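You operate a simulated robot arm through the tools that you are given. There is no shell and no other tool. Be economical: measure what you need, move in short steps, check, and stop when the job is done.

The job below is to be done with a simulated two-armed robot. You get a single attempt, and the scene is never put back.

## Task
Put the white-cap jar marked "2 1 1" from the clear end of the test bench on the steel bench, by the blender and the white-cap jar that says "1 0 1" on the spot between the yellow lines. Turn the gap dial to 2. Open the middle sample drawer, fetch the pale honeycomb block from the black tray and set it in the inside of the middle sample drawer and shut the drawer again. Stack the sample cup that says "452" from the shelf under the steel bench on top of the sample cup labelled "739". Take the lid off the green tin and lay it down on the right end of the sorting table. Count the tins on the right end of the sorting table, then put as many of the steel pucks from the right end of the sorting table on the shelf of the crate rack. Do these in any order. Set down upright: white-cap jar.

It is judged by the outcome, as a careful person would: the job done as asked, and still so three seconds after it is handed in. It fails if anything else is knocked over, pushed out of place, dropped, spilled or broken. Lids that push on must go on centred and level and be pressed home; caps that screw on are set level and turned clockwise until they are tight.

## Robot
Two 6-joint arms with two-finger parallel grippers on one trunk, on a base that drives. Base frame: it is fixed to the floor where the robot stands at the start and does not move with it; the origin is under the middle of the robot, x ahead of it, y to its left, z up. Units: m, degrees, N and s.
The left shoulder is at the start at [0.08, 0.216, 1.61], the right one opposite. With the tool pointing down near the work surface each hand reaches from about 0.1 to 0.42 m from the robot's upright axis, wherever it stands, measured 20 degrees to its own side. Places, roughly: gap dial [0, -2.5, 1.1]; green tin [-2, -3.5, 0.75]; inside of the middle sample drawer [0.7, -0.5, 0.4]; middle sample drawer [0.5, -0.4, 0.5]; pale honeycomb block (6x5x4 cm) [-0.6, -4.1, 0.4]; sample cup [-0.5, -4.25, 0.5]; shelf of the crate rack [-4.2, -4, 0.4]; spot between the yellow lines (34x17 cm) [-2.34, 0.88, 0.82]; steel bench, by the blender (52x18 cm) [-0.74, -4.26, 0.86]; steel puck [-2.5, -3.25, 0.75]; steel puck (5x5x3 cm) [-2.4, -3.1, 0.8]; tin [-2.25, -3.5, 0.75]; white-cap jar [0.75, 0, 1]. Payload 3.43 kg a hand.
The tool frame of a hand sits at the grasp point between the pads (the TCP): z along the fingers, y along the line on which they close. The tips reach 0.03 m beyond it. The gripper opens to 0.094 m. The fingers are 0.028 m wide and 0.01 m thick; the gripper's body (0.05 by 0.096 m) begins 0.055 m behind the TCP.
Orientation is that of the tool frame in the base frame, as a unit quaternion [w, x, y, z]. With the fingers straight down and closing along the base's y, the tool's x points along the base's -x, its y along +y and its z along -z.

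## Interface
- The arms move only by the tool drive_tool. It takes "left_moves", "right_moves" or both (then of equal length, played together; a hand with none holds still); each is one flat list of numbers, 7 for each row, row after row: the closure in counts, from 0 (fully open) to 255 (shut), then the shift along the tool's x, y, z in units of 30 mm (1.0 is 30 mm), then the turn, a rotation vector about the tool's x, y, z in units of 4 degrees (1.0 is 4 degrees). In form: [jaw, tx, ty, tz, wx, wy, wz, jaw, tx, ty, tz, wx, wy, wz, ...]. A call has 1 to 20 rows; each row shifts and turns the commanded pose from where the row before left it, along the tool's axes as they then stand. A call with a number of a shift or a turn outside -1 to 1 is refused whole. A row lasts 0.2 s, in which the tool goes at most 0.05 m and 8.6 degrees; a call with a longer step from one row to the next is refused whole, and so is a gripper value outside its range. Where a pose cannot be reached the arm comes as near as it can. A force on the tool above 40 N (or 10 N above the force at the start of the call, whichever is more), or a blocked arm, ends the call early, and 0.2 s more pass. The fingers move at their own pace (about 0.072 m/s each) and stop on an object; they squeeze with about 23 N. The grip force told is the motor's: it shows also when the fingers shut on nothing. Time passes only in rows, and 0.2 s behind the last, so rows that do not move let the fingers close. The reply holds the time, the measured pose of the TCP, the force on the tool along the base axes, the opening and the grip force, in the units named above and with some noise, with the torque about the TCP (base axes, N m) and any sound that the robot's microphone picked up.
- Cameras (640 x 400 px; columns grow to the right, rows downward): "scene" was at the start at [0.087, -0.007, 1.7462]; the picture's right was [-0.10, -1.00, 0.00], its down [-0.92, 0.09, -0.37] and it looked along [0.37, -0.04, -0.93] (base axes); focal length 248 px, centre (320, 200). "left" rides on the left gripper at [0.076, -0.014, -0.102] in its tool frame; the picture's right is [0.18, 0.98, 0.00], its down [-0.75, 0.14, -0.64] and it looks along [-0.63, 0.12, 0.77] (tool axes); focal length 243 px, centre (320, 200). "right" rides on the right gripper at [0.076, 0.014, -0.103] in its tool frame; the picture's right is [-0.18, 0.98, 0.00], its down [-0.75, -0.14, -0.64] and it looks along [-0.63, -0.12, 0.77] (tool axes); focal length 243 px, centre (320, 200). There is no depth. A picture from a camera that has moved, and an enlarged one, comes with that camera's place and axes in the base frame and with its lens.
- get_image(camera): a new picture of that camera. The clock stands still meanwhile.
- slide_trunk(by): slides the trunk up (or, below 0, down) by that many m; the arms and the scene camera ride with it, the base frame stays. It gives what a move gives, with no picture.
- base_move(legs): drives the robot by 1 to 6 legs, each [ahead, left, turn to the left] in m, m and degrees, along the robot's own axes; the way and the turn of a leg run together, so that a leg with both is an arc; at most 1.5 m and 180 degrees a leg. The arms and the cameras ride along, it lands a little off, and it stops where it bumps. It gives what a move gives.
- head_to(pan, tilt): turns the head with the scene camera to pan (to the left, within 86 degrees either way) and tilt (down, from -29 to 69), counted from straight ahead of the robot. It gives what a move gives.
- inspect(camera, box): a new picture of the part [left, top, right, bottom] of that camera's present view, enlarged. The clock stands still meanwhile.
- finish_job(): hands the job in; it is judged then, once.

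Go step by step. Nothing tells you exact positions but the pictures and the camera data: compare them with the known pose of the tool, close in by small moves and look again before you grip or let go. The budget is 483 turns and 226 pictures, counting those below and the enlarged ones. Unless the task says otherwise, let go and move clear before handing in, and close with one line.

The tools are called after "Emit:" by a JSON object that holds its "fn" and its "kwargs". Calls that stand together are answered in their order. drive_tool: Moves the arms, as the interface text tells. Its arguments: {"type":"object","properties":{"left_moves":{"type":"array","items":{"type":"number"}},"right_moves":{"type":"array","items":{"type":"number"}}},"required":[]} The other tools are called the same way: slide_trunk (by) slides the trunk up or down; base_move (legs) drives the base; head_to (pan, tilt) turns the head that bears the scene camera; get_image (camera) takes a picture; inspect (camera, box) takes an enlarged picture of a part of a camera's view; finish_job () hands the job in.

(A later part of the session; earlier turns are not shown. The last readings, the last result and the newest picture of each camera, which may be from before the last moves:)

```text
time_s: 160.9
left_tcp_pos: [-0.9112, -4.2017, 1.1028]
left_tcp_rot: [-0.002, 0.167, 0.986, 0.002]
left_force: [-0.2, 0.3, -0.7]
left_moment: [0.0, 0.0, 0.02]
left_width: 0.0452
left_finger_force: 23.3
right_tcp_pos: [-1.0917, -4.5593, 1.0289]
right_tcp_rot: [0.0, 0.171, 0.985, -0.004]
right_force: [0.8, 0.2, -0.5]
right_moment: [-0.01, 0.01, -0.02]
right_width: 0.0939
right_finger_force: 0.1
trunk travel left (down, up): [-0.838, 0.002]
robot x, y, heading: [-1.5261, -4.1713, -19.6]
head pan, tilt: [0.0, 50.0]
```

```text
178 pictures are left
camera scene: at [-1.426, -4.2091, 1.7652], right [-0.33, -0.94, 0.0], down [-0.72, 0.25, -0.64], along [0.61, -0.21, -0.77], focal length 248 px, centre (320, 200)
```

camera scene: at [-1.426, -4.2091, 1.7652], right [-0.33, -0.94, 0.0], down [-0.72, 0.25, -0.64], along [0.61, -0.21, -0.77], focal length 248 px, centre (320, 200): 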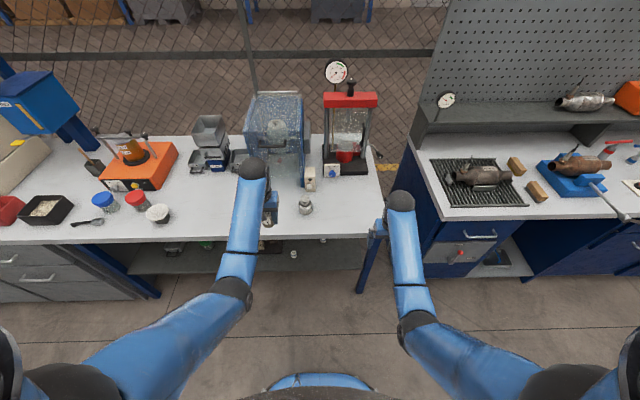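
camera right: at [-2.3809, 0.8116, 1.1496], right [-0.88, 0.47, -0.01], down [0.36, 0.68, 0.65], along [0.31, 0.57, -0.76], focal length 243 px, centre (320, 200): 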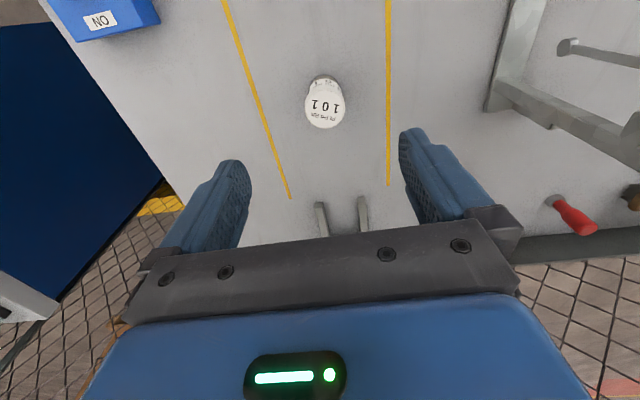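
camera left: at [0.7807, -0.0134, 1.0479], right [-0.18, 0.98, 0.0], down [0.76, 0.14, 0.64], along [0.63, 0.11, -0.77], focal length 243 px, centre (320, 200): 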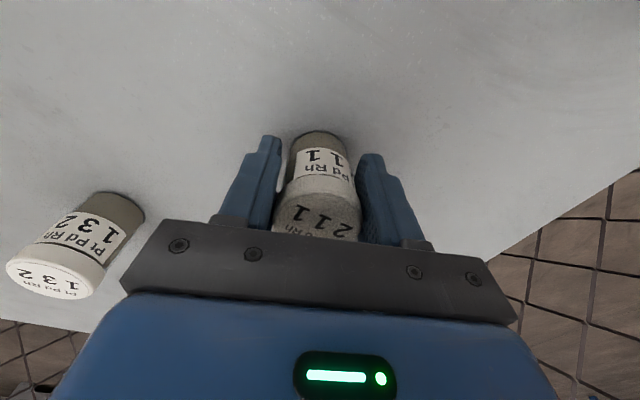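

Emit:
{"fn": "inspect", "kwargs": {"camera": "scene", "box": [170, 90, 390, 270]}}

Emit:
{"fn": "get_image", "kwargs": {"camera": "left"}}

```text
2.22 times, centred on (280, 180) of scene
camera zoom: at [-1.426, -4.2091, 1.7652], right [-0.33, -0.94, 0.0], down [-0.72, 0.25, -0.64], along [0.61, -0.21, -0.77], focal length 551 px, centre (409, 244)
```

zoom: 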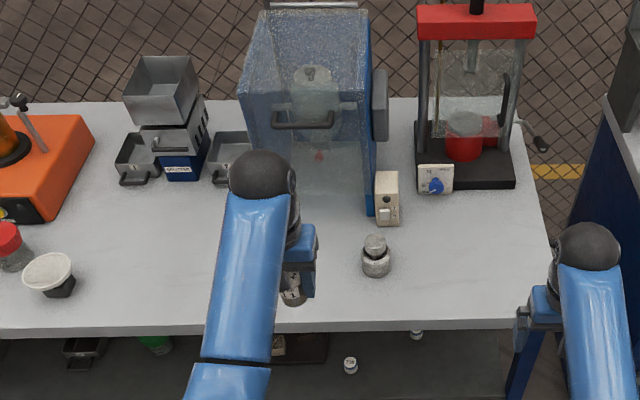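

```text
176 pictures are left
camera left: at [-0.9895, -4.1914, 1.2055], right [0.15, 0.99, 0.0], down [0.76, -0.12, 0.64], along [0.63, -0.09, -0.77], focal length 243 px, centre (320, 200)
```

left: 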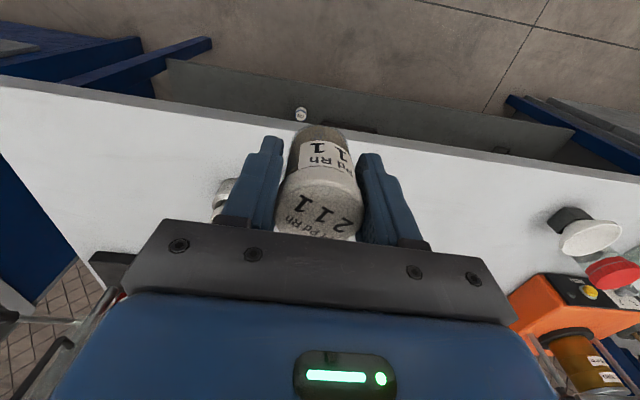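

Emit:
{"fn": "base_move", "kwargs": {"legs": [[0.17, 0.04, 0]]}}

Emit:
{"fn": "drive_tool", "kwargs": {"left_moves": [255, 0, 0, 1, 0, 0, 0, 255, 0, 0, 1, 0, 0, 0, 255, 0, 0, 1, 0, 0, 0, 255, 0, 0, 1, 0, 0, 0, 255, 0, 0, 1, 0, 0, 0, 255, 0, 0, 0.5, 0, 0, 0]}}

Emit:
{"fn": "get_image", "kwargs": {"camera": "left"}}

Emit:
{"fn": "get_image", "kwargs": {"camera": "scene"}}

```text
time_s: 162.3
left_tcp_pos: [-0.7433, -4.2216, 1.1042]
left_tcp_rot: [0.0, 0.168, 0.986, 0.0]
left_force: [-1.1, 0.4, -0.7]
left_moment: [0.0, -0.03, 0.01]
left_width: 0.0447
left_finger_force: 22.5
right_tcp_pos: [-0.9232, -4.5788, 1.0314]
right_tcp_rot: [0.001, 0.172, 0.985, -0.003]
right_force: [0.0, 0.1, 0.2]
right_moment: [-0.02, -0.02, 0.02]
right_width: 0.0943
right_finger_force: 0.1
trunk travel left (down, up): [-0.838, 0.002]
robot x, y, heading: [-1.3522, -4.1911, -19.4]
head pan, tilt: [0.0, 50.0]
```

```text
time_s: 163.8
left_tcp_pos: [-0.7427, -4.2217, 0.9388]
left_tcp_rot: [-0.001, 0.167, 0.986, 0.0]
left_force: [-1.0, -0.1, -0.5]
left_moment: [0.0, 0.03, 0.02]
left_width: 0.0448
left_finger_force: 22.6
right_tcp_pos: [-0.9207, -4.5801, 1.0292]
right_tcp_rot: [0.0, 0.172, 0.985, -0.004]
right_force: [-0.3, -0.2, -0.5]
right_moment: [0.01, -0.02, -0.03]
right_width: 0.094
right_finger_force: 0.1
trunk travel left (down, up): [-0.838, 0.002]
robot x, y, heading: [-1.3522, -4.1893, -19.4]
head pan, tilt: [0.0, 50.0]
```

```text
175 pictures are left
camera left: at [-0.8187, -4.2102, 1.0409], right [0.15, 0.99, 0.0], down [0.76, -0.12, 0.64], along [0.63, -0.09, -0.77], focal length 243 px, centre (320, 200)
```

left: 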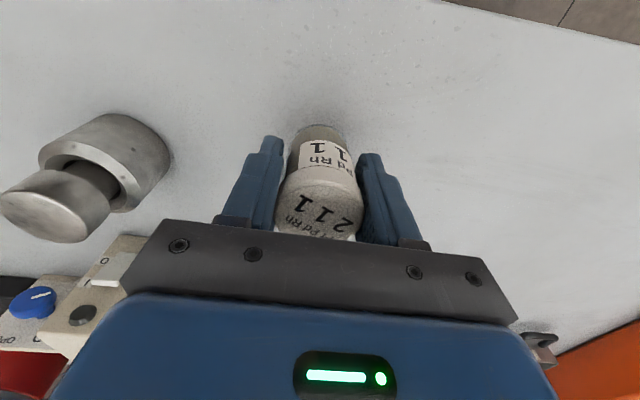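

```text
174 pictures are left
camera scene: at [-1.2541, -4.228, 1.7653], right [-0.33, -0.94, 0.0], down [-0.72, 0.26, -0.64], along [0.61, -0.21, -0.77], focal length 248 px, centre (320, 200)
```

scene: 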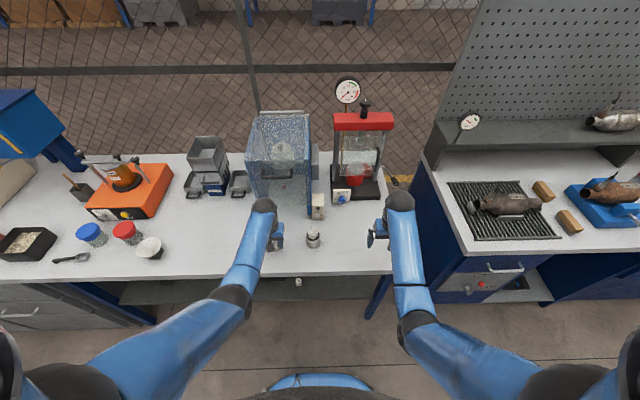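

Emit:
{"fn": "drive_tool", "kwargs": {"left_moves": [255, 0, 0.3, 0.7, 0, 0, 0, 255, 0, 0, 0.2, 0, 0, 0, 255, 0, 0, 0.15, 0, 0, 0]}}

Emit:
{"fn": "drive_tool", "kwargs": {"left_moves": [255, 0, 0, 0.15, 0, 0, 0, 255, 0, 0, 0, 0, 0, 0]}}

```text
time_s: 164.6
left_tcp_pos: [-0.7377, -4.2115, 0.907]
left_tcp_rot: [-0.001, 0.167, 0.986, 0.002]
left_force: [0.2, 0.2, -0.5]
left_moment: [-0.01, 0.03, 0.01]
left_width: 0.0449
left_finger_force: 22.7
right_tcp_pos: [-0.9201, -4.5802, 1.0297]
right_tcp_rot: [0.001, 0.171, 0.985, -0.005]
right_force: [1.0, -0.5, -0.4]
right_moment: [0.0, 0.03, 0.02]
right_width: 0.0941
right_finger_force: 0.1
trunk travel left (down, up): [-0.838, 0.002]
robot x, y, heading: [-1.3536, -4.1886, -19.8]
head pan, tilt: [0.0, 50.0]
```

```text
time_s: 165.2
left_tcp_pos: [-0.7361, -4.2134, 0.9048]
left_tcp_rot: [0.003, 0.168, 0.986, 0.001]
left_force: [3.8, 1.0, 17.0]
left_moment: [-0.08, -0.15, 0.03]
left_width: 0.0448
left_finger_force: 23.2
right_tcp_pos: [-0.9213, -4.5803, 1.0299]
right_tcp_rot: [0.0, 0.171, 0.985, -0.004]
right_force: [0.9, -0.2, -0.6]
right_moment: [0.03, 0.0, -0.02]
right_width: 0.0942
right_finger_force: 0.1
trunk travel left (down, up): [-0.838, 0.002]
robot x, y, heading: [-1.3562, -4.191, -19.5]
head pan, tilt: [0.0, 50.0]
```

Emit:
{"fn": "drive_tool", "kwargs": {"left_moves": [200, 0, 0, 0, 0, 0, 0, 120, 0, 0, 0, 0, 0, 0, 60, 0, 0, 0, 0, 0, 0, 60, 0, 0, 0, 0, 0, 0, 60, 0, 0, -1, 0, 0, 0, 60, 0, 0, -1, 0, 0, 0, 60, 0, 0, -1, 0, 0, 0, 60, 0, 0, -1, 0, 0, 0, 60, 0, 0, -1, 0, 0, 0]}}

Emit:
{"fn": "get_image", "kwargs": {"camera": "left"}}

```text
time_s: 167.2
left_tcp_pos: [-0.737, -4.2122, 1.0544]
left_tcp_rot: [0.0, 0.168, 0.986, 0.0]
left_force: [0.8, 0.1, 0.5]
left_moment: [0.02, -0.01, 0.03]
left_width: 0.0719
left_finger_force: 0.0
right_tcp_pos: [-0.9205, -4.5787, 1.0295]
right_tcp_rot: [0.001, 0.171, 0.985, -0.004]
right_force: [0.6, 0.5, -0.8]
right_moment: [0.01, -0.01, 0.03]
right_width: 0.094
right_finger_force: 0.0
trunk travel left (down, up): [-0.838, 0.002]
robot x, y, heading: [-1.3537, -4.1933, -19.7]
head pan, tilt: [0.0, 50.0]
```

```text
173 pictures are left
camera left: at [-0.8143, -4.2018, 1.1556], right [0.15, 0.99, 0.0], down [0.76, -0.12, 0.64], along [0.63, -0.09, -0.77], focal length 243 px, centre (320, 200)
```

left: 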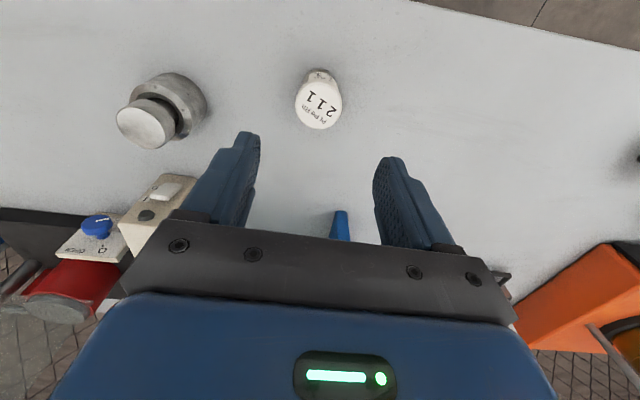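

Emit:
{"fn": "base_move", "kwargs": {"legs": [[-0.23, 0, 0]]}}

Emit:
{"fn": "slide_trunk", "kwargs": {"by": -0.55}}

Emit:
{"fn": "head_to", "kwargs": {"pan": 0, "tilt": 30}}

Emit:
{"fn": "get_image", "kwargs": {"camera": "scene"}}

```text
time_s: 168.9
left_tcp_pos: [-0.9468, -4.1382, 1.0505]
left_tcp_rot: [-0.004, 0.168, 0.986, 0.001]
left_force: [0.0, 0.2, -0.7]
left_moment: [0.02, 0.05, 0.0]
left_width: 0.072
left_finger_force: 0.0
right_tcp_pos: [-1.1294, -4.5038, 1.0262]
right_tcp_rot: [-0.002, 0.171, 0.985, -0.004]
right_force: [-0.2, 0.9, -1.0]
right_moment: [0.01, 0.06, 0.04]
right_width: 0.0938
right_finger_force: 0.0
trunk travel left (down, up): [-0.838, 0.002]
robot x, y, heading: [-1.5656, -4.1152, -19.7]
head pan, tilt: [0.0, 50.0]
```

```text
refused: -0.55 is not a number from -0.4 to 0.4
```

```text
time_s: 169.7
left_tcp_pos: [-0.9503, -4.1368, 1.0521]
left_tcp_rot: [0.0, 0.167, 0.986, 0.001]
left_force: [0.1, -0.6, 0.6]
left_moment: [-0.03, 0.0, 0.02]
left_width: 0.0722
left_finger_force: 0.1
right_tcp_pos: [-1.1331, -4.5021, 1.03]
right_tcp_rot: [0.0, 0.172, 0.985, -0.005]
right_force: [-0.1, 0.3, 0.2]
right_moment: [-0.01, -0.01, -0.02]
right_width: 0.0944
right_finger_force: 0.0
trunk travel left (down, up): [-0.838, 0.002]
robot x, y, heading: [-1.5669, -4.1162, -19.6]
head pan, tilt: [0.0, 30.0]
```

```text
172 pictures are left
camera scene: at [-1.4548, -4.1569, 1.7947], right [-0.33, -0.94, 0.0], down [-0.47, 0.17, -0.87], along [0.82, -0.29, -0.5], focal length 248 px, centre (320, 200)
```

scene: 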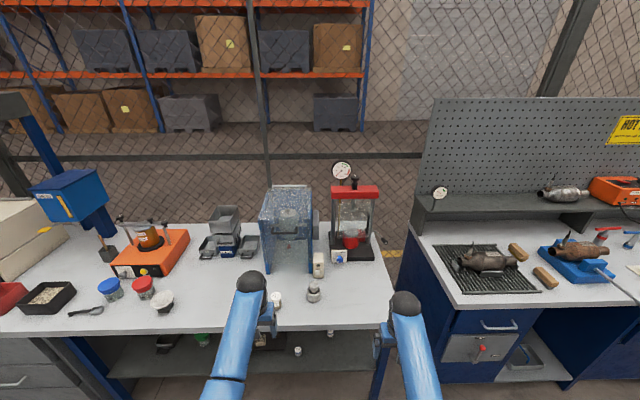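

Emit:
{"fn": "slide_trunk", "kwargs": {"by": -0.4}}

Emit:
{"fn": "slide_trunk", "kwargs": {"by": -0.25}}

Emit:
{"fn": "get_image", "kwargs": {"camera": "scene"}}

```text
time_s: 173.5
left_tcp_pos: [-0.9513, -4.1363, 0.6533]
left_tcp_rot: [-0.002, 0.168, 0.986, 0.0]
left_force: [1.2, 0.3, -0.6]
left_moment: [-0.01, 0.0, -0.05]
left_width: 0.0719
left_finger_force: 0.1
right_tcp_pos: [-1.135, -4.5041, 0.6288]
right_tcp_rot: [0.0, 0.171, 0.985, -0.005]
right_force: [-0.1, -1.0, 0.8]
right_moment: [0.0, -0.03, -0.02]
right_width: 0.094
right_finger_force: 0.0
trunk travel left (down, up): [-0.438, 0.402]
robot x, y, heading: [-1.5669, -4.1175, -19.6]
head pan, tilt: [0.0, 30.0]
```

```text
time_s: 176.1
left_tcp_pos: [-0.951, -4.1374, 0.4027]
left_tcp_rot: [-0.001, 0.168, 0.986, 0.001]
left_force: [0.2, -0.1, -0.2]
left_moment: [-0.01, 0.03, 0.0]
left_width: 0.072
left_finger_force: 0.1
right_tcp_pos: [-1.1332, -4.5048, 0.3783]
right_tcp_rot: [0.0, 0.171, 0.985, -0.005]
right_force: [-0.5, -0.2, -0.7]
right_moment: [-0.02, -0.04, -0.02]
right_width: 0.0939
right_finger_force: 0.2
trunk travel left (down, up): [-0.188, 0.652]
robot x, y, heading: [-1.5687, -4.1161, -19.3]
head pan, tilt: [0.0, 30.0]
```

```text
171 pictures are left
camera scene: at [-1.4552, -4.1568, 1.1448], right [-0.33, -0.94, 0.0], down [-0.47, 0.17, -0.87], along [0.82, -0.29, -0.5], focal length 248 px, centre (320, 200)
```

scene: 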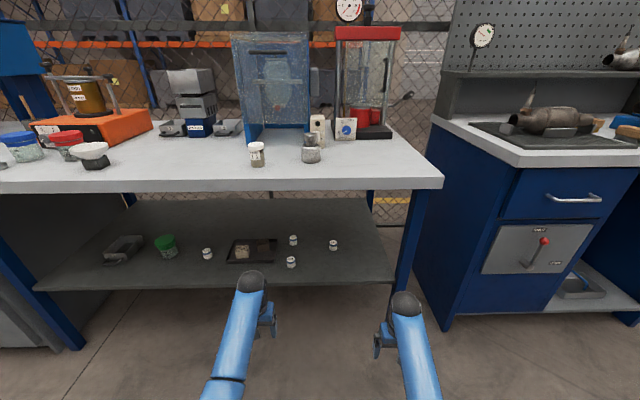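

Emit:
{"fn": "inspect", "kwargs": {"camera": "scene", "box": [180, 210, 360, 290]}}

Emit:
{"fn": "get_image", "kwargs": {"camera": "left"}}

```text
3.56 times, centred on (270, 250) of scene
camera zoom: at [-1.4552, -4.1568, 1.1448], right [-0.33, -0.94, 0.0], down [-0.47, 0.17, -0.87], along [0.82, -0.29, -0.5], focal length 882 px, centre (498, 22)
```

zoom: 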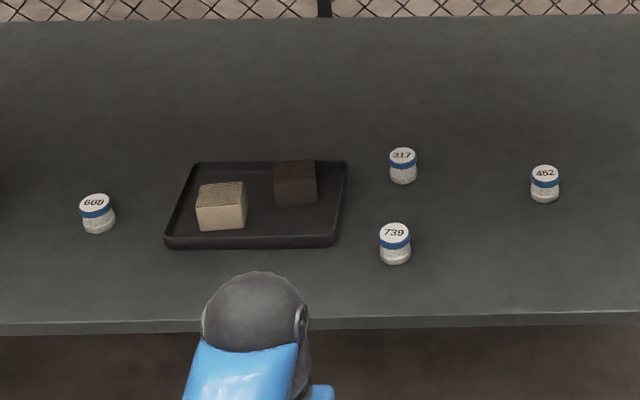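

```text
169 pictures are left
camera left: at [-1.028, -4.126, 0.5052], right [0.15, 0.99, 0.0], down [0.76, -0.12, 0.64], along [0.63, -0.09, -0.77], focal length 243 px, centre (320, 200)
```

left: 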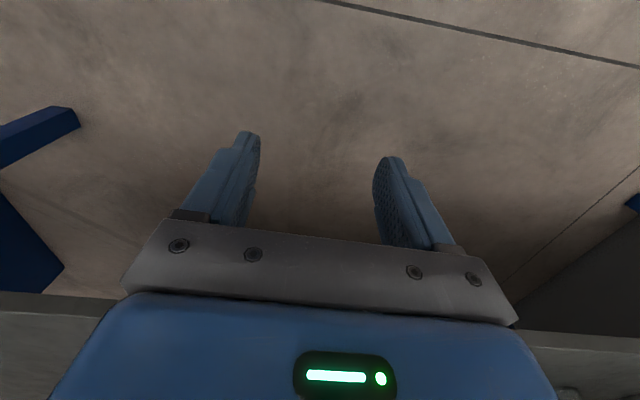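

Emit:
{"fn": "slide_trunk", "kwargs": {"by": 0.06}}

Emit:
{"fn": "drive_tool", "kwargs": {"left_moves": [60, -0.72, 0, 0, 0, -1, 0, 60, -0.72, 0, 0, 0, -1, 0, 60, -0.72, 0, 0, 0, -1, 0, 60, -0.72, 0, 0, 0, -1, 0, 60, -0.72, 0, 0, 0, -1, 0, 60, -0.72, 0, 0, 0, -1, 0, 60, -0.72, 0, 0, 0, -1, 0, 60, -0.72, 0, 0, 0, -1, 0, 60, -0.72, 0, 0, 0, -1, 0, 60, -0.72, 0, 0, 0, -1, 0, 60, -0.72, 0, 0, 0, -1, 0, 60, -0.72, 0, 0, 0, -1, 0, 60, -0.72, 0, 0, 0, -1, 0, 60, -0.72, 0, 0, 0, -1, 0, 60, -0.72, 0, 0, 0, -1, 0], "right_moves": [0, -0.72, 0, 0, 0, -1, 0, 0, -0.72, 0, 0, 0, -1, 0, 0, -0.72, 0, 0, 0, -1, 0, 0, -0.72, 0, 0, 0, -1, 0, 0, -0.72, 0, 0, 0, -1, 0, 0, -0.72, 0, 0, 0, -1, 0, 0, -0.72, 0, 0, 0, -1, 0, 0, -0.72, 0, 0, 0, -1, 0, 0, -0.72, 0, 0, 0, -1, 0, 0, -0.72, 0, 0, 0, -1, 0, 0, -0.72, 0, 0, 0, -1, 0, 0, -0.72, 0, 0, 0, -1, 0, 0, -0.72, 0, 0, 0, -1, 0, 0, -0.72, 0, 0, 0, -1, 0, 0, -0.72, 0, 0, 0, -1, 0]}}

Emit:
{"fn": "get_image", "kwargs": {"camera": "scene"}}

Emit:
{"fn": "get_image", "kwargs": {"camera": "right"}}

```text
time_s: 177.1
left_tcp_pos: [-0.9509, -4.1368, 0.462]
left_tcp_rot: [-0.001, 0.168, 0.986, 0.002]
left_force: [-0.4, -0.2, -0.8]
left_moment: [-0.01, 0.0, 0.0]
left_width: 0.0717
left_finger_force: 0.1
right_tcp_pos: [-1.1345, -4.5031, 0.4389]
right_tcp_rot: [0.0, 0.171, 0.985, -0.005]
right_force: [0.2, -0.9, -1.0]
right_moment: [-0.03, 0.04, -0.01]
right_width: 0.094
right_finger_force: 0.1
trunk travel left (down, up): [-0.248, 0.592]
robot x, y, heading: [-1.567, -4.114, -19.4]
head pan, tilt: [0.0, 30.0]
```

```text
time_s: 180.3
left_tcp_pos: [-0.6929, -4.2255, 0.6061]
left_tcp_rot: [0.493, 0.145, 0.854, -0.083]
left_force: [0.6, 0.5, -0.3]
left_moment: [-0.02, 0.01, 0.0]
left_width: 0.0719
left_finger_force: 0.0
right_tcp_pos: [-0.8764, -4.5941, 0.5852]
right_tcp_rot: [0.493, 0.147, 0.853, -0.09]
right_force: [0.2, -0.5, -0.5]
right_moment: [0.02, -0.01, 0.0]
right_width: 0.094
right_finger_force: 0.0
trunk travel left (down, up): [-0.248, 0.592]
robot x, y, heading: [-1.5729, -4.1153, -19.5]
head pan, tilt: [0.0, 30.0]
```

```text
168 pictures are left
camera scene: at [-1.455, -4.1569, 1.2047], right [-0.33, -0.94, 0.0], down [-0.47, 0.17, -0.87], along [0.82, -0.29, -0.5], focal length 248 px, centre (320, 200)
```

scene: 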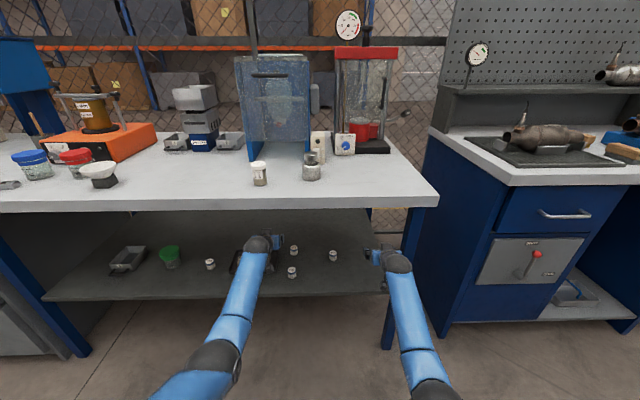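

```text
167 pictures are left
camera right: at [-0.9908, -4.5373, 0.5699], right [0.42, 0.9, 0.15], down [-0.22, -0.06, 0.97], along [0.88, -0.44, 0.17], focal length 243 px, centre (320, 200)
```

right: 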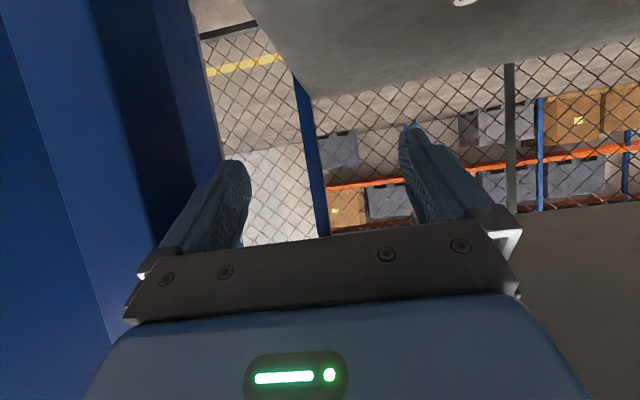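

Emit:
{"fn": "drive_tool", "kwargs": {"right_moves": [0, 0.72, 0, 0, 0, 1, 0, 0, 0.72, 0, 0, 0, 1, 0, 0, 0.72, 0, 0, 0, 1, 0, 0, 0.72, 0, 0, 0, 1, 0]}}

Emit:
{"fn": "base_move", "kwargs": {"legs": [[0, 0.16, 0], [0.1, 0, 0]]}}

Emit:
{"fn": "get_image", "kwargs": {"camera": "right"}}

Emit:
{"fn": "get_image", "kwargs": {"camera": "scene"}}

```text
time_s: 181.3
left_tcp_pos: [-0.6931, -4.2281, 0.6059]
left_tcp_rot: [0.492, 0.145, 0.855, -0.082]
left_force: [0.1, -0.6, -0.8]
left_moment: [-0.03, -0.05, 0.01]
left_width: 0.072
left_finger_force: 0.0
right_tcp_pos: [-0.9246, -4.5791, 0.5148]
right_tcp_rot: [0.369, 0.158, 0.914, -0.069]
right_force: [-1.0, 0.0, 0.2]
right_moment: [-0.02, 0.0, 0.0]
right_width: 0.094
right_finger_force: 0.0
trunk travel left (down, up): [-0.248, 0.592]
robot x, y, heading: [-1.5662, -4.1156, -19.3]
head pan, tilt: [0.0, 30.0]
```

```text
time_s: 183.5
left_tcp_pos: [-0.5443, -4.1114, 0.6065]
left_tcp_rot: [0.492, 0.146, 0.854, -0.083]
left_force: [0.6, -0.5, -0.1]
left_moment: [0.01, 0.01, 0.0]
left_width: 0.0719
left_finger_force: 0.2
right_tcp_pos: [-0.7767, -4.4625, 0.5146]
right_tcp_rot: [0.369, 0.158, 0.913, -0.068]
right_force: [0.8, 0.6, 0.7]
right_moment: [0.0, -0.01, 0.01]
right_width: 0.0941
right_finger_force: 0.1
trunk travel left (down, up): [-0.248, 0.592]
robot x, y, heading: [-1.4208, -3.9975, -19.8]
head pan, tilt: [0.0, 30.0]
```

```text
166 pictures are left
camera right: at [-0.8897, -4.4048, 0.5357], right [0.46, 0.88, 0.12], down [0.05, -0.16, 0.99], along [0.89, -0.45, -0.11], focal length 243 px, centre (320, 200)
```

right: 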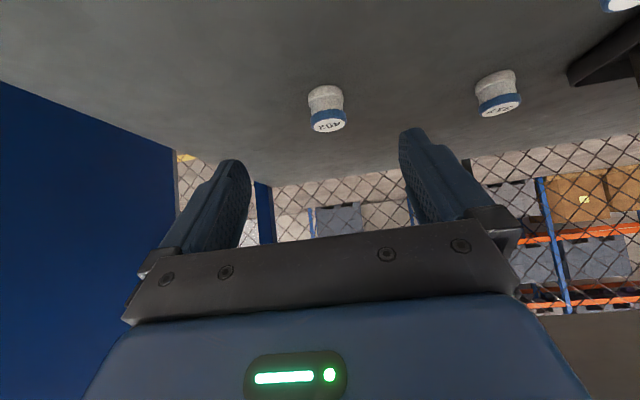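

```text
165 pictures are left
camera scene: at [-1.3059, -4.04, 1.2046], right [-0.33, -0.94, 0.0], down [-0.47, 0.17, -0.87], along [0.82, -0.29, -0.5], focal length 248 px, centre (320, 200)
```

scene: 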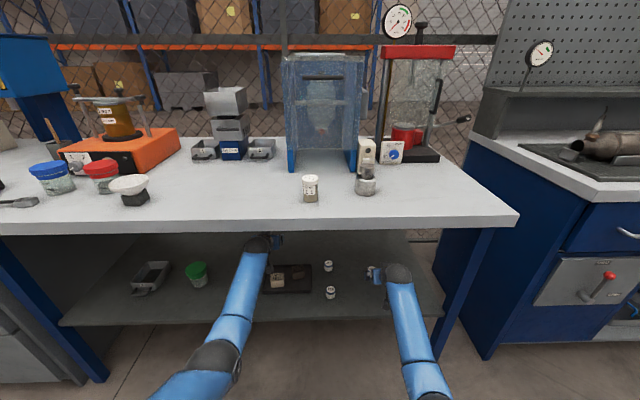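

Emit:
{"fn": "inspect", "kwargs": {"camera": "right", "box": [270, 50, 550, 150]}}

```text
2.29 times, centred on (410, 100) of right
camera zoom: at [-0.8897, -4.4048, 0.5357], right [0.46, 0.88, 0.12], down [0.05, -0.16, 0.99], along [0.89, -0.45, -0.11], focal length 555 px, centre (114, 429)
```

zoom: 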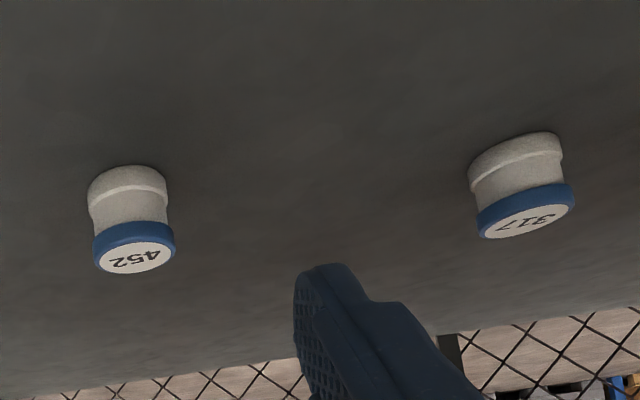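

Emit:
{"fn": "base_move", "kwargs": {"legs": [[0.09, 0.0, 0]]}}

Emit:
{"fn": "get_image", "kwargs": {"camera": "right"}}

```text
time_s: 184.6
left_tcp_pos: [-0.4602, -4.1417, 0.6064]
left_tcp_rot: [0.492, 0.147, 0.854, -0.084]
left_force: [0.8, -0.1, -0.7]
left_moment: [0.02, -0.04, -0.03]
left_width: 0.0718
left_finger_force: 0.0
right_tcp_pos: [-0.6928, -4.4917, 0.5147]
right_tcp_rot: [0.369, 0.159, 0.913, -0.069]
right_force: [0.8, 0.2, -0.2]
right_moment: [-0.03, 0.0, 0.01]
right_width: 0.0943
right_finger_force: 0.1
trunk travel left (down, up): [-0.248, 0.592]
robot x, y, heading: [-1.3353, -4.0285, -19.7]
head pan, tilt: [0.0, 30.0]
```

```text
163 pictures are left
camera right: at [-0.8054, -4.4349, 0.5356], right [0.46, 0.88, 0.12], down [0.05, -0.16, 0.99], along [0.89, -0.45, -0.11], focal length 243 px, centre (320, 200)
```

right: 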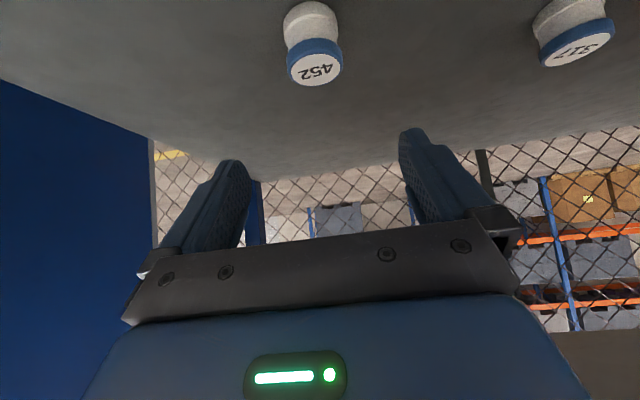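

Emit:
{"fn": "drive_tool", "kwargs": {"right_moves": [0, 0.34, 0.04, 0.7, 0, 0, 0, 0, 0.34, 0.04, 0.7, 0, 0, 0, 0, 0.34, 0.04, 0.7, 0, 0, 0]}}

Emit:
{"fn": "get_image", "kwargs": {"camera": "right"}}

```text
time_s: 185.4
left_tcp_pos: [-0.4607, -4.1398, 0.6058]
left_tcp_rot: [0.492, 0.146, 0.855, -0.082]
left_force: [0.2, 0.2, -1.0]
left_moment: [-0.04, 0.01, 0.01]
left_width: 0.0718
left_finger_force: 0.1
right_tcp_pos: [-0.6717, -4.4965, 0.4483]
right_tcp_rot: [0.368, 0.159, 0.913, -0.069]
right_force: [-0.5, -0.2, 0.4]
right_moment: [0.05, -0.02, 0.0]
right_width: 0.094
right_finger_force: 0.1
trunk travel left (down, up): [-0.248, 0.592]
robot x, y, heading: [-1.3322, -4.0288, -19.5]
head pan, tilt: [0.0, 30.0]
```

```text
162 pictures are left
camera right: at [-0.7847, -4.4394, 0.469], right [0.46, 0.88, 0.12], down [0.04, -0.16, 0.99], along [0.89, -0.45, -0.11], focal length 243 px, centre (320, 200)
```

right: 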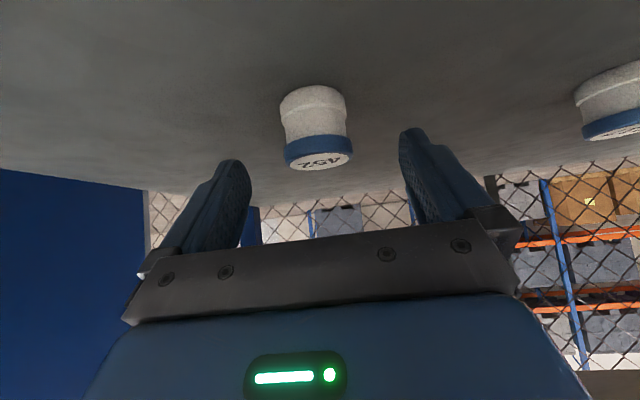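

Emit:
{"fn": "drive_tool", "kwargs": {"right_moves": [0, 0.1, 0, 0.42, 0, 0, 0, 0, 0.1, 0, 0.42, 0, 0, 0, 255, 0, 0, 0, 0, 0, 0, 255, 0, 0, 0, 0, 0, 0, 255, 0, 0, 0, 0, 0, 0, 255, 0, 0, 0, 0, 0, 0, 255, 0, 0, 0, 0, 0, 0]}}

Emit:
{"fn": "get_image", "kwargs": {"camera": "right"}}

```text
time_s: 187.0
left_tcp_pos: [-0.4612, -4.1403, 0.6092]
left_tcp_rot: [0.493, 0.146, 0.854, -0.084]
left_force: [0.0, -0.7, -0.3]
left_moment: [-0.01, 0.0, 0.01]
left_width: 0.0719
left_finger_force: 0.1
right_tcp_pos: [-0.6567, -4.5016, 0.431]
right_tcp_rot: [0.373, 0.159, 0.911, -0.07]
right_force: [7.9, -2.0, 19.7]
right_moment: [0.26, -0.48, -0.18]
right_width: 0.0389
right_finger_force: 22.4
trunk travel left (down, up): [-0.248, 0.592]
robot x, y, heading: [-1.3348, -4.0289, -19.5]
head pan, tilt: [0.0, 30.0]
```

```text
161 pictures are left
camera right: at [-0.7713, -4.4451, 0.451], right [0.46, 0.88, 0.12], down [0.04, -0.15, 0.99], along [0.89, -0.45, -0.1], focal length 243 px, centre (320, 200)
```

right: 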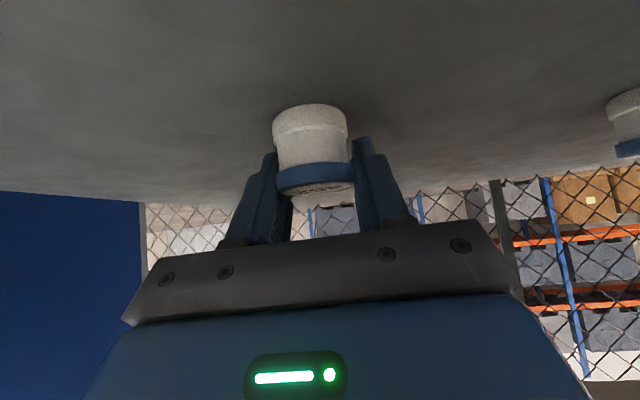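

Emit:
{"fn": "drive_tool", "kwargs": {"right_moves": [255, -0.7, 0, -0.72, 0, 0, 0, 255, -0.7, 0, -0.72, 0, 0, 0, 255, 0, 0, 0, 0, 0, 0]}}

Emit:
{"fn": "get_image", "kwargs": {"camera": "right"}}

Emit:
{"fn": "inspect", "kwargs": {"camera": "scene", "box": [240, 210, 460, 340]}}

```text
time_s: 187.8
left_tcp_pos: [-0.4596, -4.1406, 0.6066]
left_tcp_rot: [0.492, 0.145, 0.854, -0.083]
left_force: [0.4, -0.4, 0.1]
left_moment: [-0.03, 0.04, 0.03]
left_width: 0.0717
left_finger_force: 0.0
right_tcp_pos: [-0.6593, -4.5015, 0.4852]
right_tcp_rot: [0.367, 0.159, 0.914, -0.069]
right_force: [0.6, -0.3, -0.5]
right_moment: [0.01, 0.01, -0.02]
right_width: 0.0388
right_finger_force: 23.2
trunk travel left (down, up): [-0.248, 0.592]
robot x, y, heading: [-1.3375, -4.0234, -19.7]
head pan, tilt: [0.0, 30.0]
```

```text
160 pictures are left
camera right: at [-0.7724, -4.4441, 0.5071], right [0.46, 0.88, 0.12], down [0.05, -0.16, 0.99], along [0.89, -0.45, -0.11], focal length 243 px, centre (320, 200)
```

right: 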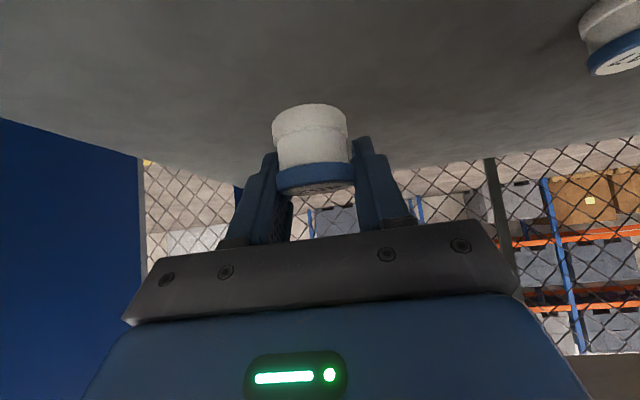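

```text
2.91 times, centred on (350, 275) of scene
camera zoom: at [-1.2223, -4.0697, 1.2046], right [-0.33, -0.94, 0.0], down [-0.47, 0.17, -0.87], along [0.82, -0.29, -0.5], focal length 722 px, centre (233, -18)
```

zoom: 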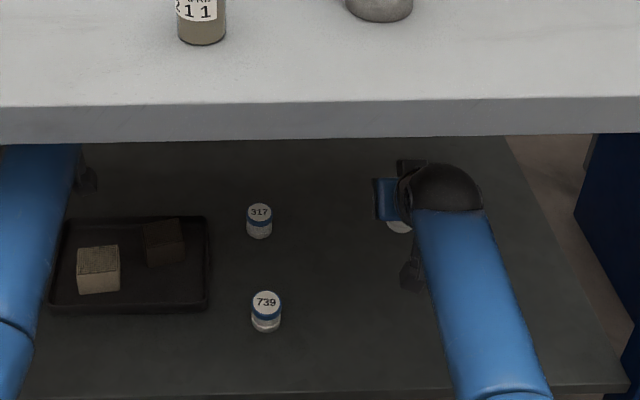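

Emit:
{"fn": "slide_trunk", "kwargs": {"by": 0.02}}

Emit:
{"fn": "base_move", "kwargs": {"legs": [[-0.1, 0, 0], [0, 0.175, 0]]}}

Emit:
{"fn": "get_image", "kwargs": {"camera": "right"}}

Emit:
{"fn": "inspect", "kwargs": {"camera": "scene", "box": [300, 220, 480, 350]}}

```text
time_s: 188.4
left_tcp_pos: [-0.4609, -4.1403, 0.6257]
left_tcp_rot: [0.492, 0.146, 0.854, -0.083]
left_force: [0.4, 0.7, 0.7]
left_moment: [0.01, -0.02, 0.01]
left_width: 0.0719
left_finger_force: 0.1
right_tcp_pos: [-0.6579, -4.5006, 0.5065]
right_tcp_rot: [0.368, 0.158, 0.913, -0.069]
right_force: [0.1, -0.4, -0.7]
right_moment: [0.01, -0.02, -0.03]
right_width: 0.039
right_finger_force: 23.5
trunk travel left (down, up): [-0.268, 0.572]
robot x, y, heading: [-1.3365, -4.025, -19.6]
head pan, tilt: [0.0, 30.0]
```

```text
time_s: 190.7
left_tcp_pos: [-0.4975, -3.9423, 0.6272]
left_tcp_rot: [0.491, 0.145, 0.855, -0.083]
left_force: [-0.4, -0.2, 0.3]
left_moment: [-0.02, 0.02, -0.01]
left_width: 0.072
left_finger_force: 0.1
right_tcp_pos: [-0.6953, -4.3033, 0.5089]
right_tcp_rot: [0.369, 0.158, 0.913, -0.069]
right_force: [1.0, 0.1, 0.7]
right_moment: [0.02, 0.0, 0.02]
right_width: 0.0392
right_finger_force: 23.3
trunk travel left (down, up): [-0.268, 0.572]
robot x, y, heading: [-1.3712, -3.83, -19.7]
head pan, tilt: [0.0, 30.0]
```

```text
158 pictures are left
camera right: at [-0.8083, -4.2458, 0.5279], right [0.46, 0.88, 0.12], down [0.04, -0.16, 0.99], along [0.89, -0.45, -0.11], focal length 243 px, centre (320, 200)
```

right: 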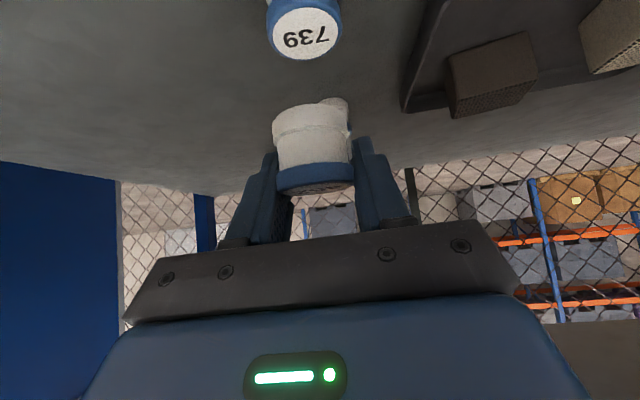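

```text
3.08 times, centred on (390, 285) of scene
camera zoom: at [-1.2586, -3.8705, 1.2247], right [-0.33, -0.94, 0.0], down [-0.47, 0.17, -0.87], along [0.82, -0.29, -0.5], focal length 763 px, centre (105, -62)
```

zoom: 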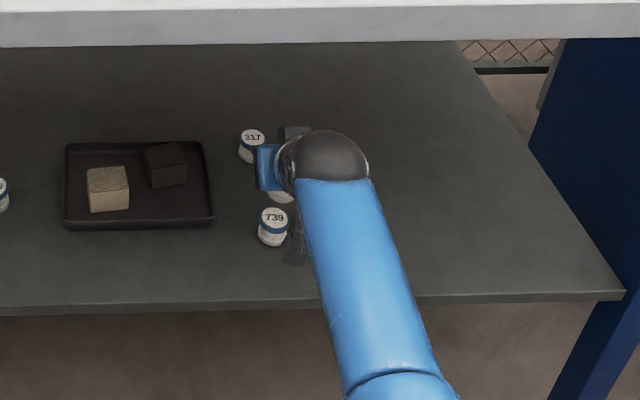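

Emit:
{"fn": "drive_tool", "kwargs": {"right_moves": [255, 0.22, 0.15, -0.21, 0, 0, 0, 255, 0.29, 0, 0.3, 0, 0, 0, 255, 0.29, 0, 0.3, 0, 0, 0, 255, 0, 0, 0, 0, 0, 0]}}

Emit:
{"fn": "get_image", "kwargs": {"camera": "right"}}

Emit:
{"fn": "get_image", "kwargs": {"camera": "left"}}

```text
time_s: 191.7
left_tcp_pos: [-0.4973, -3.9427, 0.6269]
left_tcp_rot: [0.491, 0.146, 0.855, -0.083]
left_force: [0.6, 0.1, -0.3]
left_moment: [0.0, 0.0, 0.0]
left_width: 0.0719
left_finger_force: 0.0
right_tcp_pos: [-0.7026, -4.2953, 0.4828]
right_tcp_rot: [0.368, 0.158, 0.913, -0.069]
right_force: [0.0, -0.4, -0.5]
right_moment: [0.02, 0.02, 0.04]
right_width: 0.0389
right_finger_force: 22.8
trunk travel left (down, up): [-0.268, 0.572]
robot x, y, heading: [-1.3737, -3.8261, -19.8]
head pan, tilt: [0.0, 30.0]
```

```text
156 pictures are left
camera right: at [-0.8159, -4.2394, 0.5026], right [0.46, 0.88, 0.12], down [0.04, -0.16, 0.99], along [0.89, -0.45, -0.11], focal length 243 px, centre (320, 200)
```

right: 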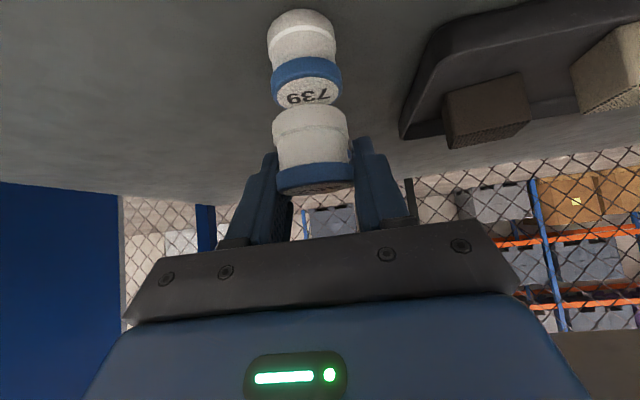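

```text
155 pictures are left
camera left: at [-0.6223, -3.9151, 0.6124], right [0.24, 0.96, -0.16], down [-0.12, 0.19, 0.97], along [0.96, -0.21, 0.16], focal length 243 px, centre (320, 200)
```

left: 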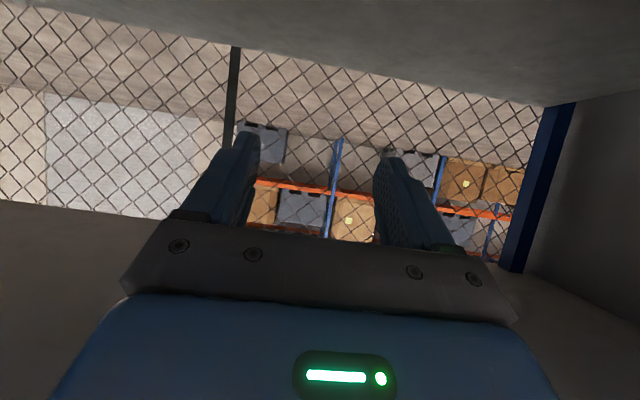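

Emit:
{"fn": "drive_tool", "kwargs": {"right_moves": [255, 0.23, 0, 0.24, 0, 0, 0, 255, 0, 0, 0, 0, 0, 0]}}

Emit:
{"fn": "drive_tool", "kwargs": {"right_moves": [255, 0.06, 0, 0.06, 0, 0, 0, 255, 0, 0, 0, 0, 0, 0]}}

Emit:
{"fn": "get_image", "kwargs": {"camera": "right"}}

```text
time_s: 192.3
left_tcp_pos: [-0.497, -3.9415, 0.6276]
left_tcp_rot: [0.492, 0.146, 0.854, -0.084]
left_force: [0.2, 0.0, -0.2]
left_moment: [-0.04, -0.02, 0.02]
left_width: 0.0719
left_finger_force: 0.0
right_tcp_pos: [-0.7031, -4.2964, 0.473]
right_tcp_rot: [0.368, 0.159, 0.913, -0.069]
right_force: [0.2, -0.6, 0.5]
right_moment: [-0.01, 0.0, -0.03]
right_width: 0.0389
right_finger_force: 22.6
trunk travel left (down, up): [-0.268, 0.572]
robot x, y, heading: [-1.3705, -3.8283, -19.6]
head pan, tilt: [0.0, 30.0]
```

```text
time_s: 192.9
left_tcp_pos: [-0.4979, -3.9436, 0.6262]
left_tcp_rot: [0.492, 0.145, 0.855, -0.082]
left_force: [-1.2, 0.4, -0.4]
left_moment: [0.02, -0.01, -0.02]
left_width: 0.0719
left_finger_force: 0.0
right_tcp_pos: [-0.7033, -4.2964, 0.4697]
right_tcp_rot: [0.37, 0.158, 0.913, -0.069]
right_force: [0.2, -0.1, 0.0]
right_moment: [-0.01, 0.02, -0.04]
right_width: 0.0388
right_finger_force: 23.0
trunk travel left (down, up): [-0.268, 0.572]
robot x, y, heading: [-1.3789, -3.8287, -19.4]
head pan, tilt: [0.0, 30.0]
```

```text
154 pictures are left
camera right: at [-0.8155, -4.2394, 0.4901], right [0.46, 0.88, 0.12], down [0.04, -0.16, 0.99], along [0.89, -0.45, -0.11], focal length 243 px, centre (320, 200)
```

right: 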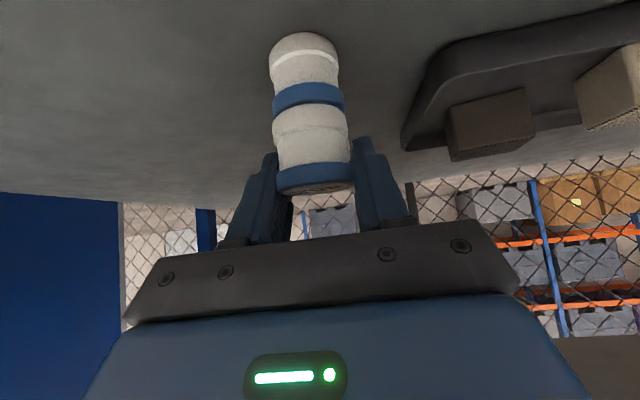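

Emit:
{"fn": "drive_tool", "kwargs": {"right_moves": [255, 0.04, 0, 0.04, 0, 0, 0, 255, 0, 0, 0, 0, 0, 0]}}

Emit:
{"fn": "drive_tool", "kwargs": {"right_moves": [255, 0.04, 0, 0.04, 0, 0, 0, 255, 0, 0, 0, 0, 0, 0]}}

```text
time_s: 193.5
left_tcp_pos: [-0.4977, -3.9427, 0.627]
left_tcp_rot: [0.491, 0.147, 0.855, -0.084]
left_force: [0.0, -0.9, 0.3]
left_moment: [0.01, 0.03, -0.02]
left_width: 0.0718
left_finger_force: 0.0
right_tcp_pos: [-0.7027, -4.2979, 0.4672]
right_tcp_rot: [0.37, 0.158, 0.913, -0.069]
right_force: [0.2, 0.3, -0.7]
right_moment: [0.02, -0.01, 0.03]
right_width: 0.0387
right_finger_force: 23.4
trunk travel left (down, up): [-0.268, 0.572]
robot x, y, heading: [-1.3722, -3.8315, -19.5]
head pan, tilt: [0.0, 30.0]
```

```text
time_s: 194.1
left_tcp_pos: [-0.4975, -3.9432, 0.6267]
left_tcp_rot: [0.492, 0.146, 0.854, -0.083]
left_force: [0.5, 0.0, 0.2]
left_moment: [-0.01, 0.03, -0.01]
left_width: 0.0719
left_finger_force: 0.0
right_tcp_pos: [-0.7024, -4.2956, 0.4659]
right_tcp_rot: [0.369, 0.159, 0.913, -0.069]
right_force: [-0.6, 0.0, -1.1]
right_moment: [0.0, 0.0, -0.02]
right_width: 0.039
right_finger_force: 23.5
trunk travel left (down, up): [-0.268, 0.572]
robot x, y, heading: [-1.3714, -3.8285, -19.6]
head pan, tilt: [0.0, 30.0]
```

Emit:
{"fn": "drive_tool", "kwargs": {"right_moves": [255, 0.05, 0, 0.05, 0, 0, 0, 255, 0, 0, 0, 0, 0, 0]}}

Emit:
{"fn": "drive_tool", "kwargs": {"right_moves": [255, 0.05, 0, 0.05, 0, 0, 0, 255, 0, 0, 0, 0, 0, 0]}}

Emit:
{"fn": "inspect", "kwargs": {"camera": "right", "box": [220, 10, 400, 210]}}

```text
time_s: 194.7
left_tcp_pos: [-0.4978, -3.9427, 0.6276]
left_tcp_rot: [0.493, 0.145, 0.854, -0.083]
left_force: [-0.3, 0.0, -0.2]
left_moment: [-0.03, -0.02, 0.0]
left_width: 0.072
left_finger_force: 0.0
right_tcp_pos: [-0.7009, -4.2965, 0.4644]
right_tcp_rot: [0.37, 0.158, 0.913, -0.068]
right_force: [1.3, 0.0, 4.9]
right_moment: [-0.04, 0.04, -0.01]
right_width: 0.0391
right_finger_force: 22.6
trunk travel left (down, up): [-0.268, 0.572]
robot x, y, heading: [-1.373, -3.8317, -19.5]
head pan, tilt: [0.0, 30.0]
```

```text
time_s: 195.3
left_tcp_pos: [-0.4974, -3.9416, 0.6287]
left_tcp_rot: [0.492, 0.146, 0.854, -0.083]
left_force: [0.5, -0.7, 0.5]
left_moment: [-0.03, -0.02, -0.01]
left_width: 0.0719
left_finger_force: 0.0
right_tcp_pos: [-0.7006, -4.2965, 0.4646]
right_tcp_rot: [0.371, 0.158, 0.913, -0.069]
right_force: [0.5, -0.2, 12.9]
right_moment: [0.0, 0.11, 0.02]
right_width: 0.0386
right_finger_force: 23.4
trunk travel left (down, up): [-0.268, 0.572]
robot x, y, heading: [-1.3705, -3.8318, -19.7]
head pan, tilt: [0.0, 30.0]
```

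```text
2.00 times, centred on (310, 110) of right
camera zoom: at [-0.8153, -4.2389, 0.485], right [0.46, 0.88, 0.12], down [0.04, -0.15, 0.99], along [0.89, -0.45, -0.11], focal length 485 px, centre (340, 380)
```

zoom: 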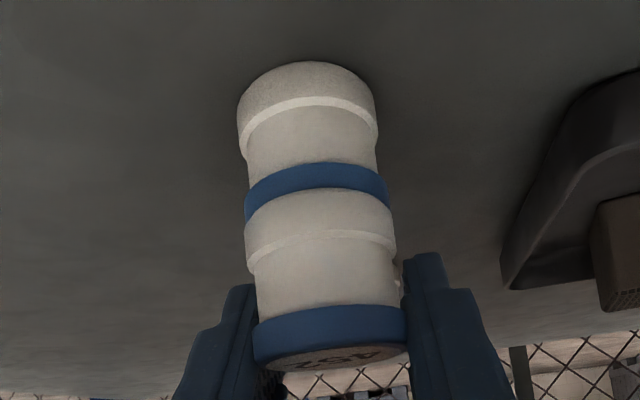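

Emit:
{"fn": "drive_tool", "kwargs": {"right_moves": [200, -0.05, 0, -0.05, 0, 0, 0, 120, 0, 0, 0, 0, 0, 0, 0, 0, 0, 0, 0, 0, 0, 0, 0, 0, 0, 0, 0, 0, 0, 0, 0, 0, 0, 0, 0, 0, 0, 0, -0.8, 0, 0, 0, 0, 0, 0, -0.8, 0, 0, 0, 0, 0, 0, -0.8, 0, 0, 0, 0, 0, 0, -0.8, 0, 0, 0]}}

Emit:
{"fn": "get_image", "kwargs": {"camera": "right"}}

```text
time_s: 197.3
left_tcp_pos: [-0.498, -3.943, 0.6276]
left_tcp_rot: [0.492, 0.146, 0.854, -0.083]
left_force: [-0.5, 0.5, 0.0]
left_moment: [-0.01, 0.0, 0.0]
left_width: 0.072
left_finger_force: 0.1
right_tcp_pos: [-0.765, -4.2738, 0.5328]
right_tcp_rot: [0.369, 0.158, 0.914, -0.068]
right_force: [-0.3, -0.9, 0.2]
right_moment: [-0.03, -0.02, -0.04]
right_width: 0.0939
right_finger_force: 0.0
trunk travel left (down, up): [-0.268, 0.572]
robot x, y, heading: [-1.3721, -3.8281, -19.5]
head pan, tilt: [0.0, 30.0]
```

```text
152 pictures are left
camera right: at [-0.8789, -4.2161, 0.5541], right [0.46, 0.88, 0.12], down [0.04, -0.16, 0.99], along [0.89, -0.45, -0.11], focal length 243 px, centre (320, 200)
```

right: 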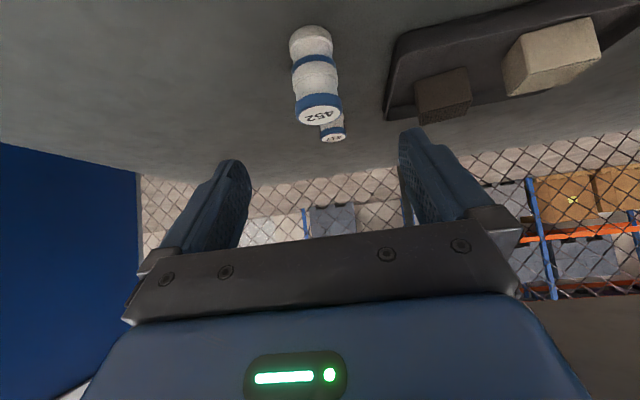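

Emit:
{"fn": "base_move", "kwargs": {"legs": [[0, 0.21, 0]]}}

Emit:
{"fn": "get_image", "kwargs": {"camera": "right"}}

Emit:
{"fn": "get_image", "kwargs": {"camera": "scene"}}

```text
time_s: 198.9
left_tcp_pos: [-0.4275, -3.7472, 0.6268]
left_tcp_rot: [0.492, 0.146, 0.854, -0.084]
left_force: [-0.4, -0.6, -0.1]
left_moment: [0.0, 0.02, -0.01]
left_width: 0.0719
left_finger_force: 0.0
right_tcp_pos: [-0.6952, -4.0767, 0.533]
right_tcp_rot: [0.369, 0.158, 0.913, -0.069]
right_force: [0.1, -0.5, 0.4]
right_moment: [-0.01, 0.02, -0.01]
right_width: 0.0943
right_finger_force: 0.2
trunk travel left (down, up): [-0.268, 0.572]
robot x, y, heading: [-1.3007, -3.6353, -19.7]
head pan, tilt: [0.0, 30.0]
```

```text
151 pictures are left
camera right: at [-0.8085, -4.0194, 0.554], right [0.46, 0.88, 0.12], down [0.04, -0.16, 0.99], along [0.89, -0.45, -0.11], focal length 243 px, centre (320, 200)
```

right: 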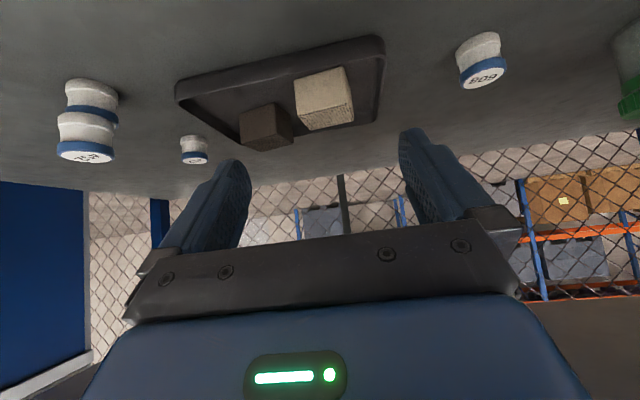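

```text
150 pictures are left
camera scene: at [-1.1884, -3.6732, 1.2247], right [-0.34, -0.94, 0.0], down [-0.47, 0.17, -0.87], along [0.82, -0.29, -0.5], focal length 248 px, centre (320, 200)
```

scene: 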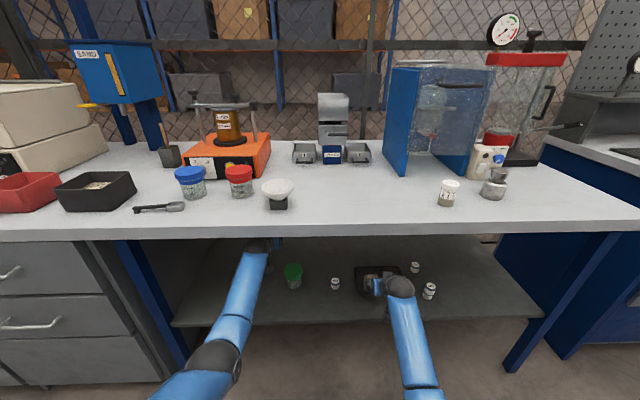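

Emit:
{"fn": "inspect", "kwargs": {"camera": "right", "box": [160, 20, 420, 180]}}

```text
2.46 times, centred on (290, 100) of right
camera zoom: at [-0.8085, -4.0194, 0.554], right [0.46, 0.88, 0.12], down [0.04, -0.16, 0.99], along [0.89, -0.45, -0.11], focal length 597 px, centre (394, 446)
```

zoom: 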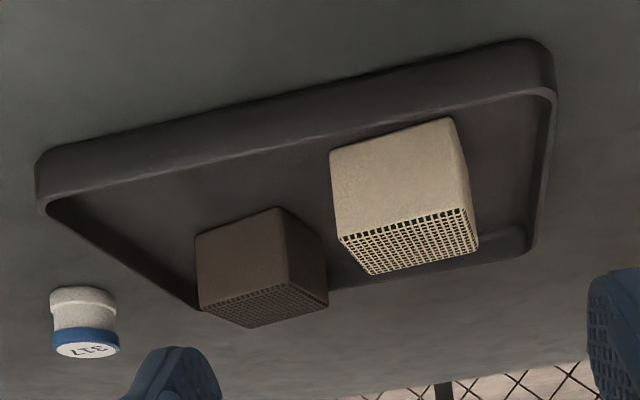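

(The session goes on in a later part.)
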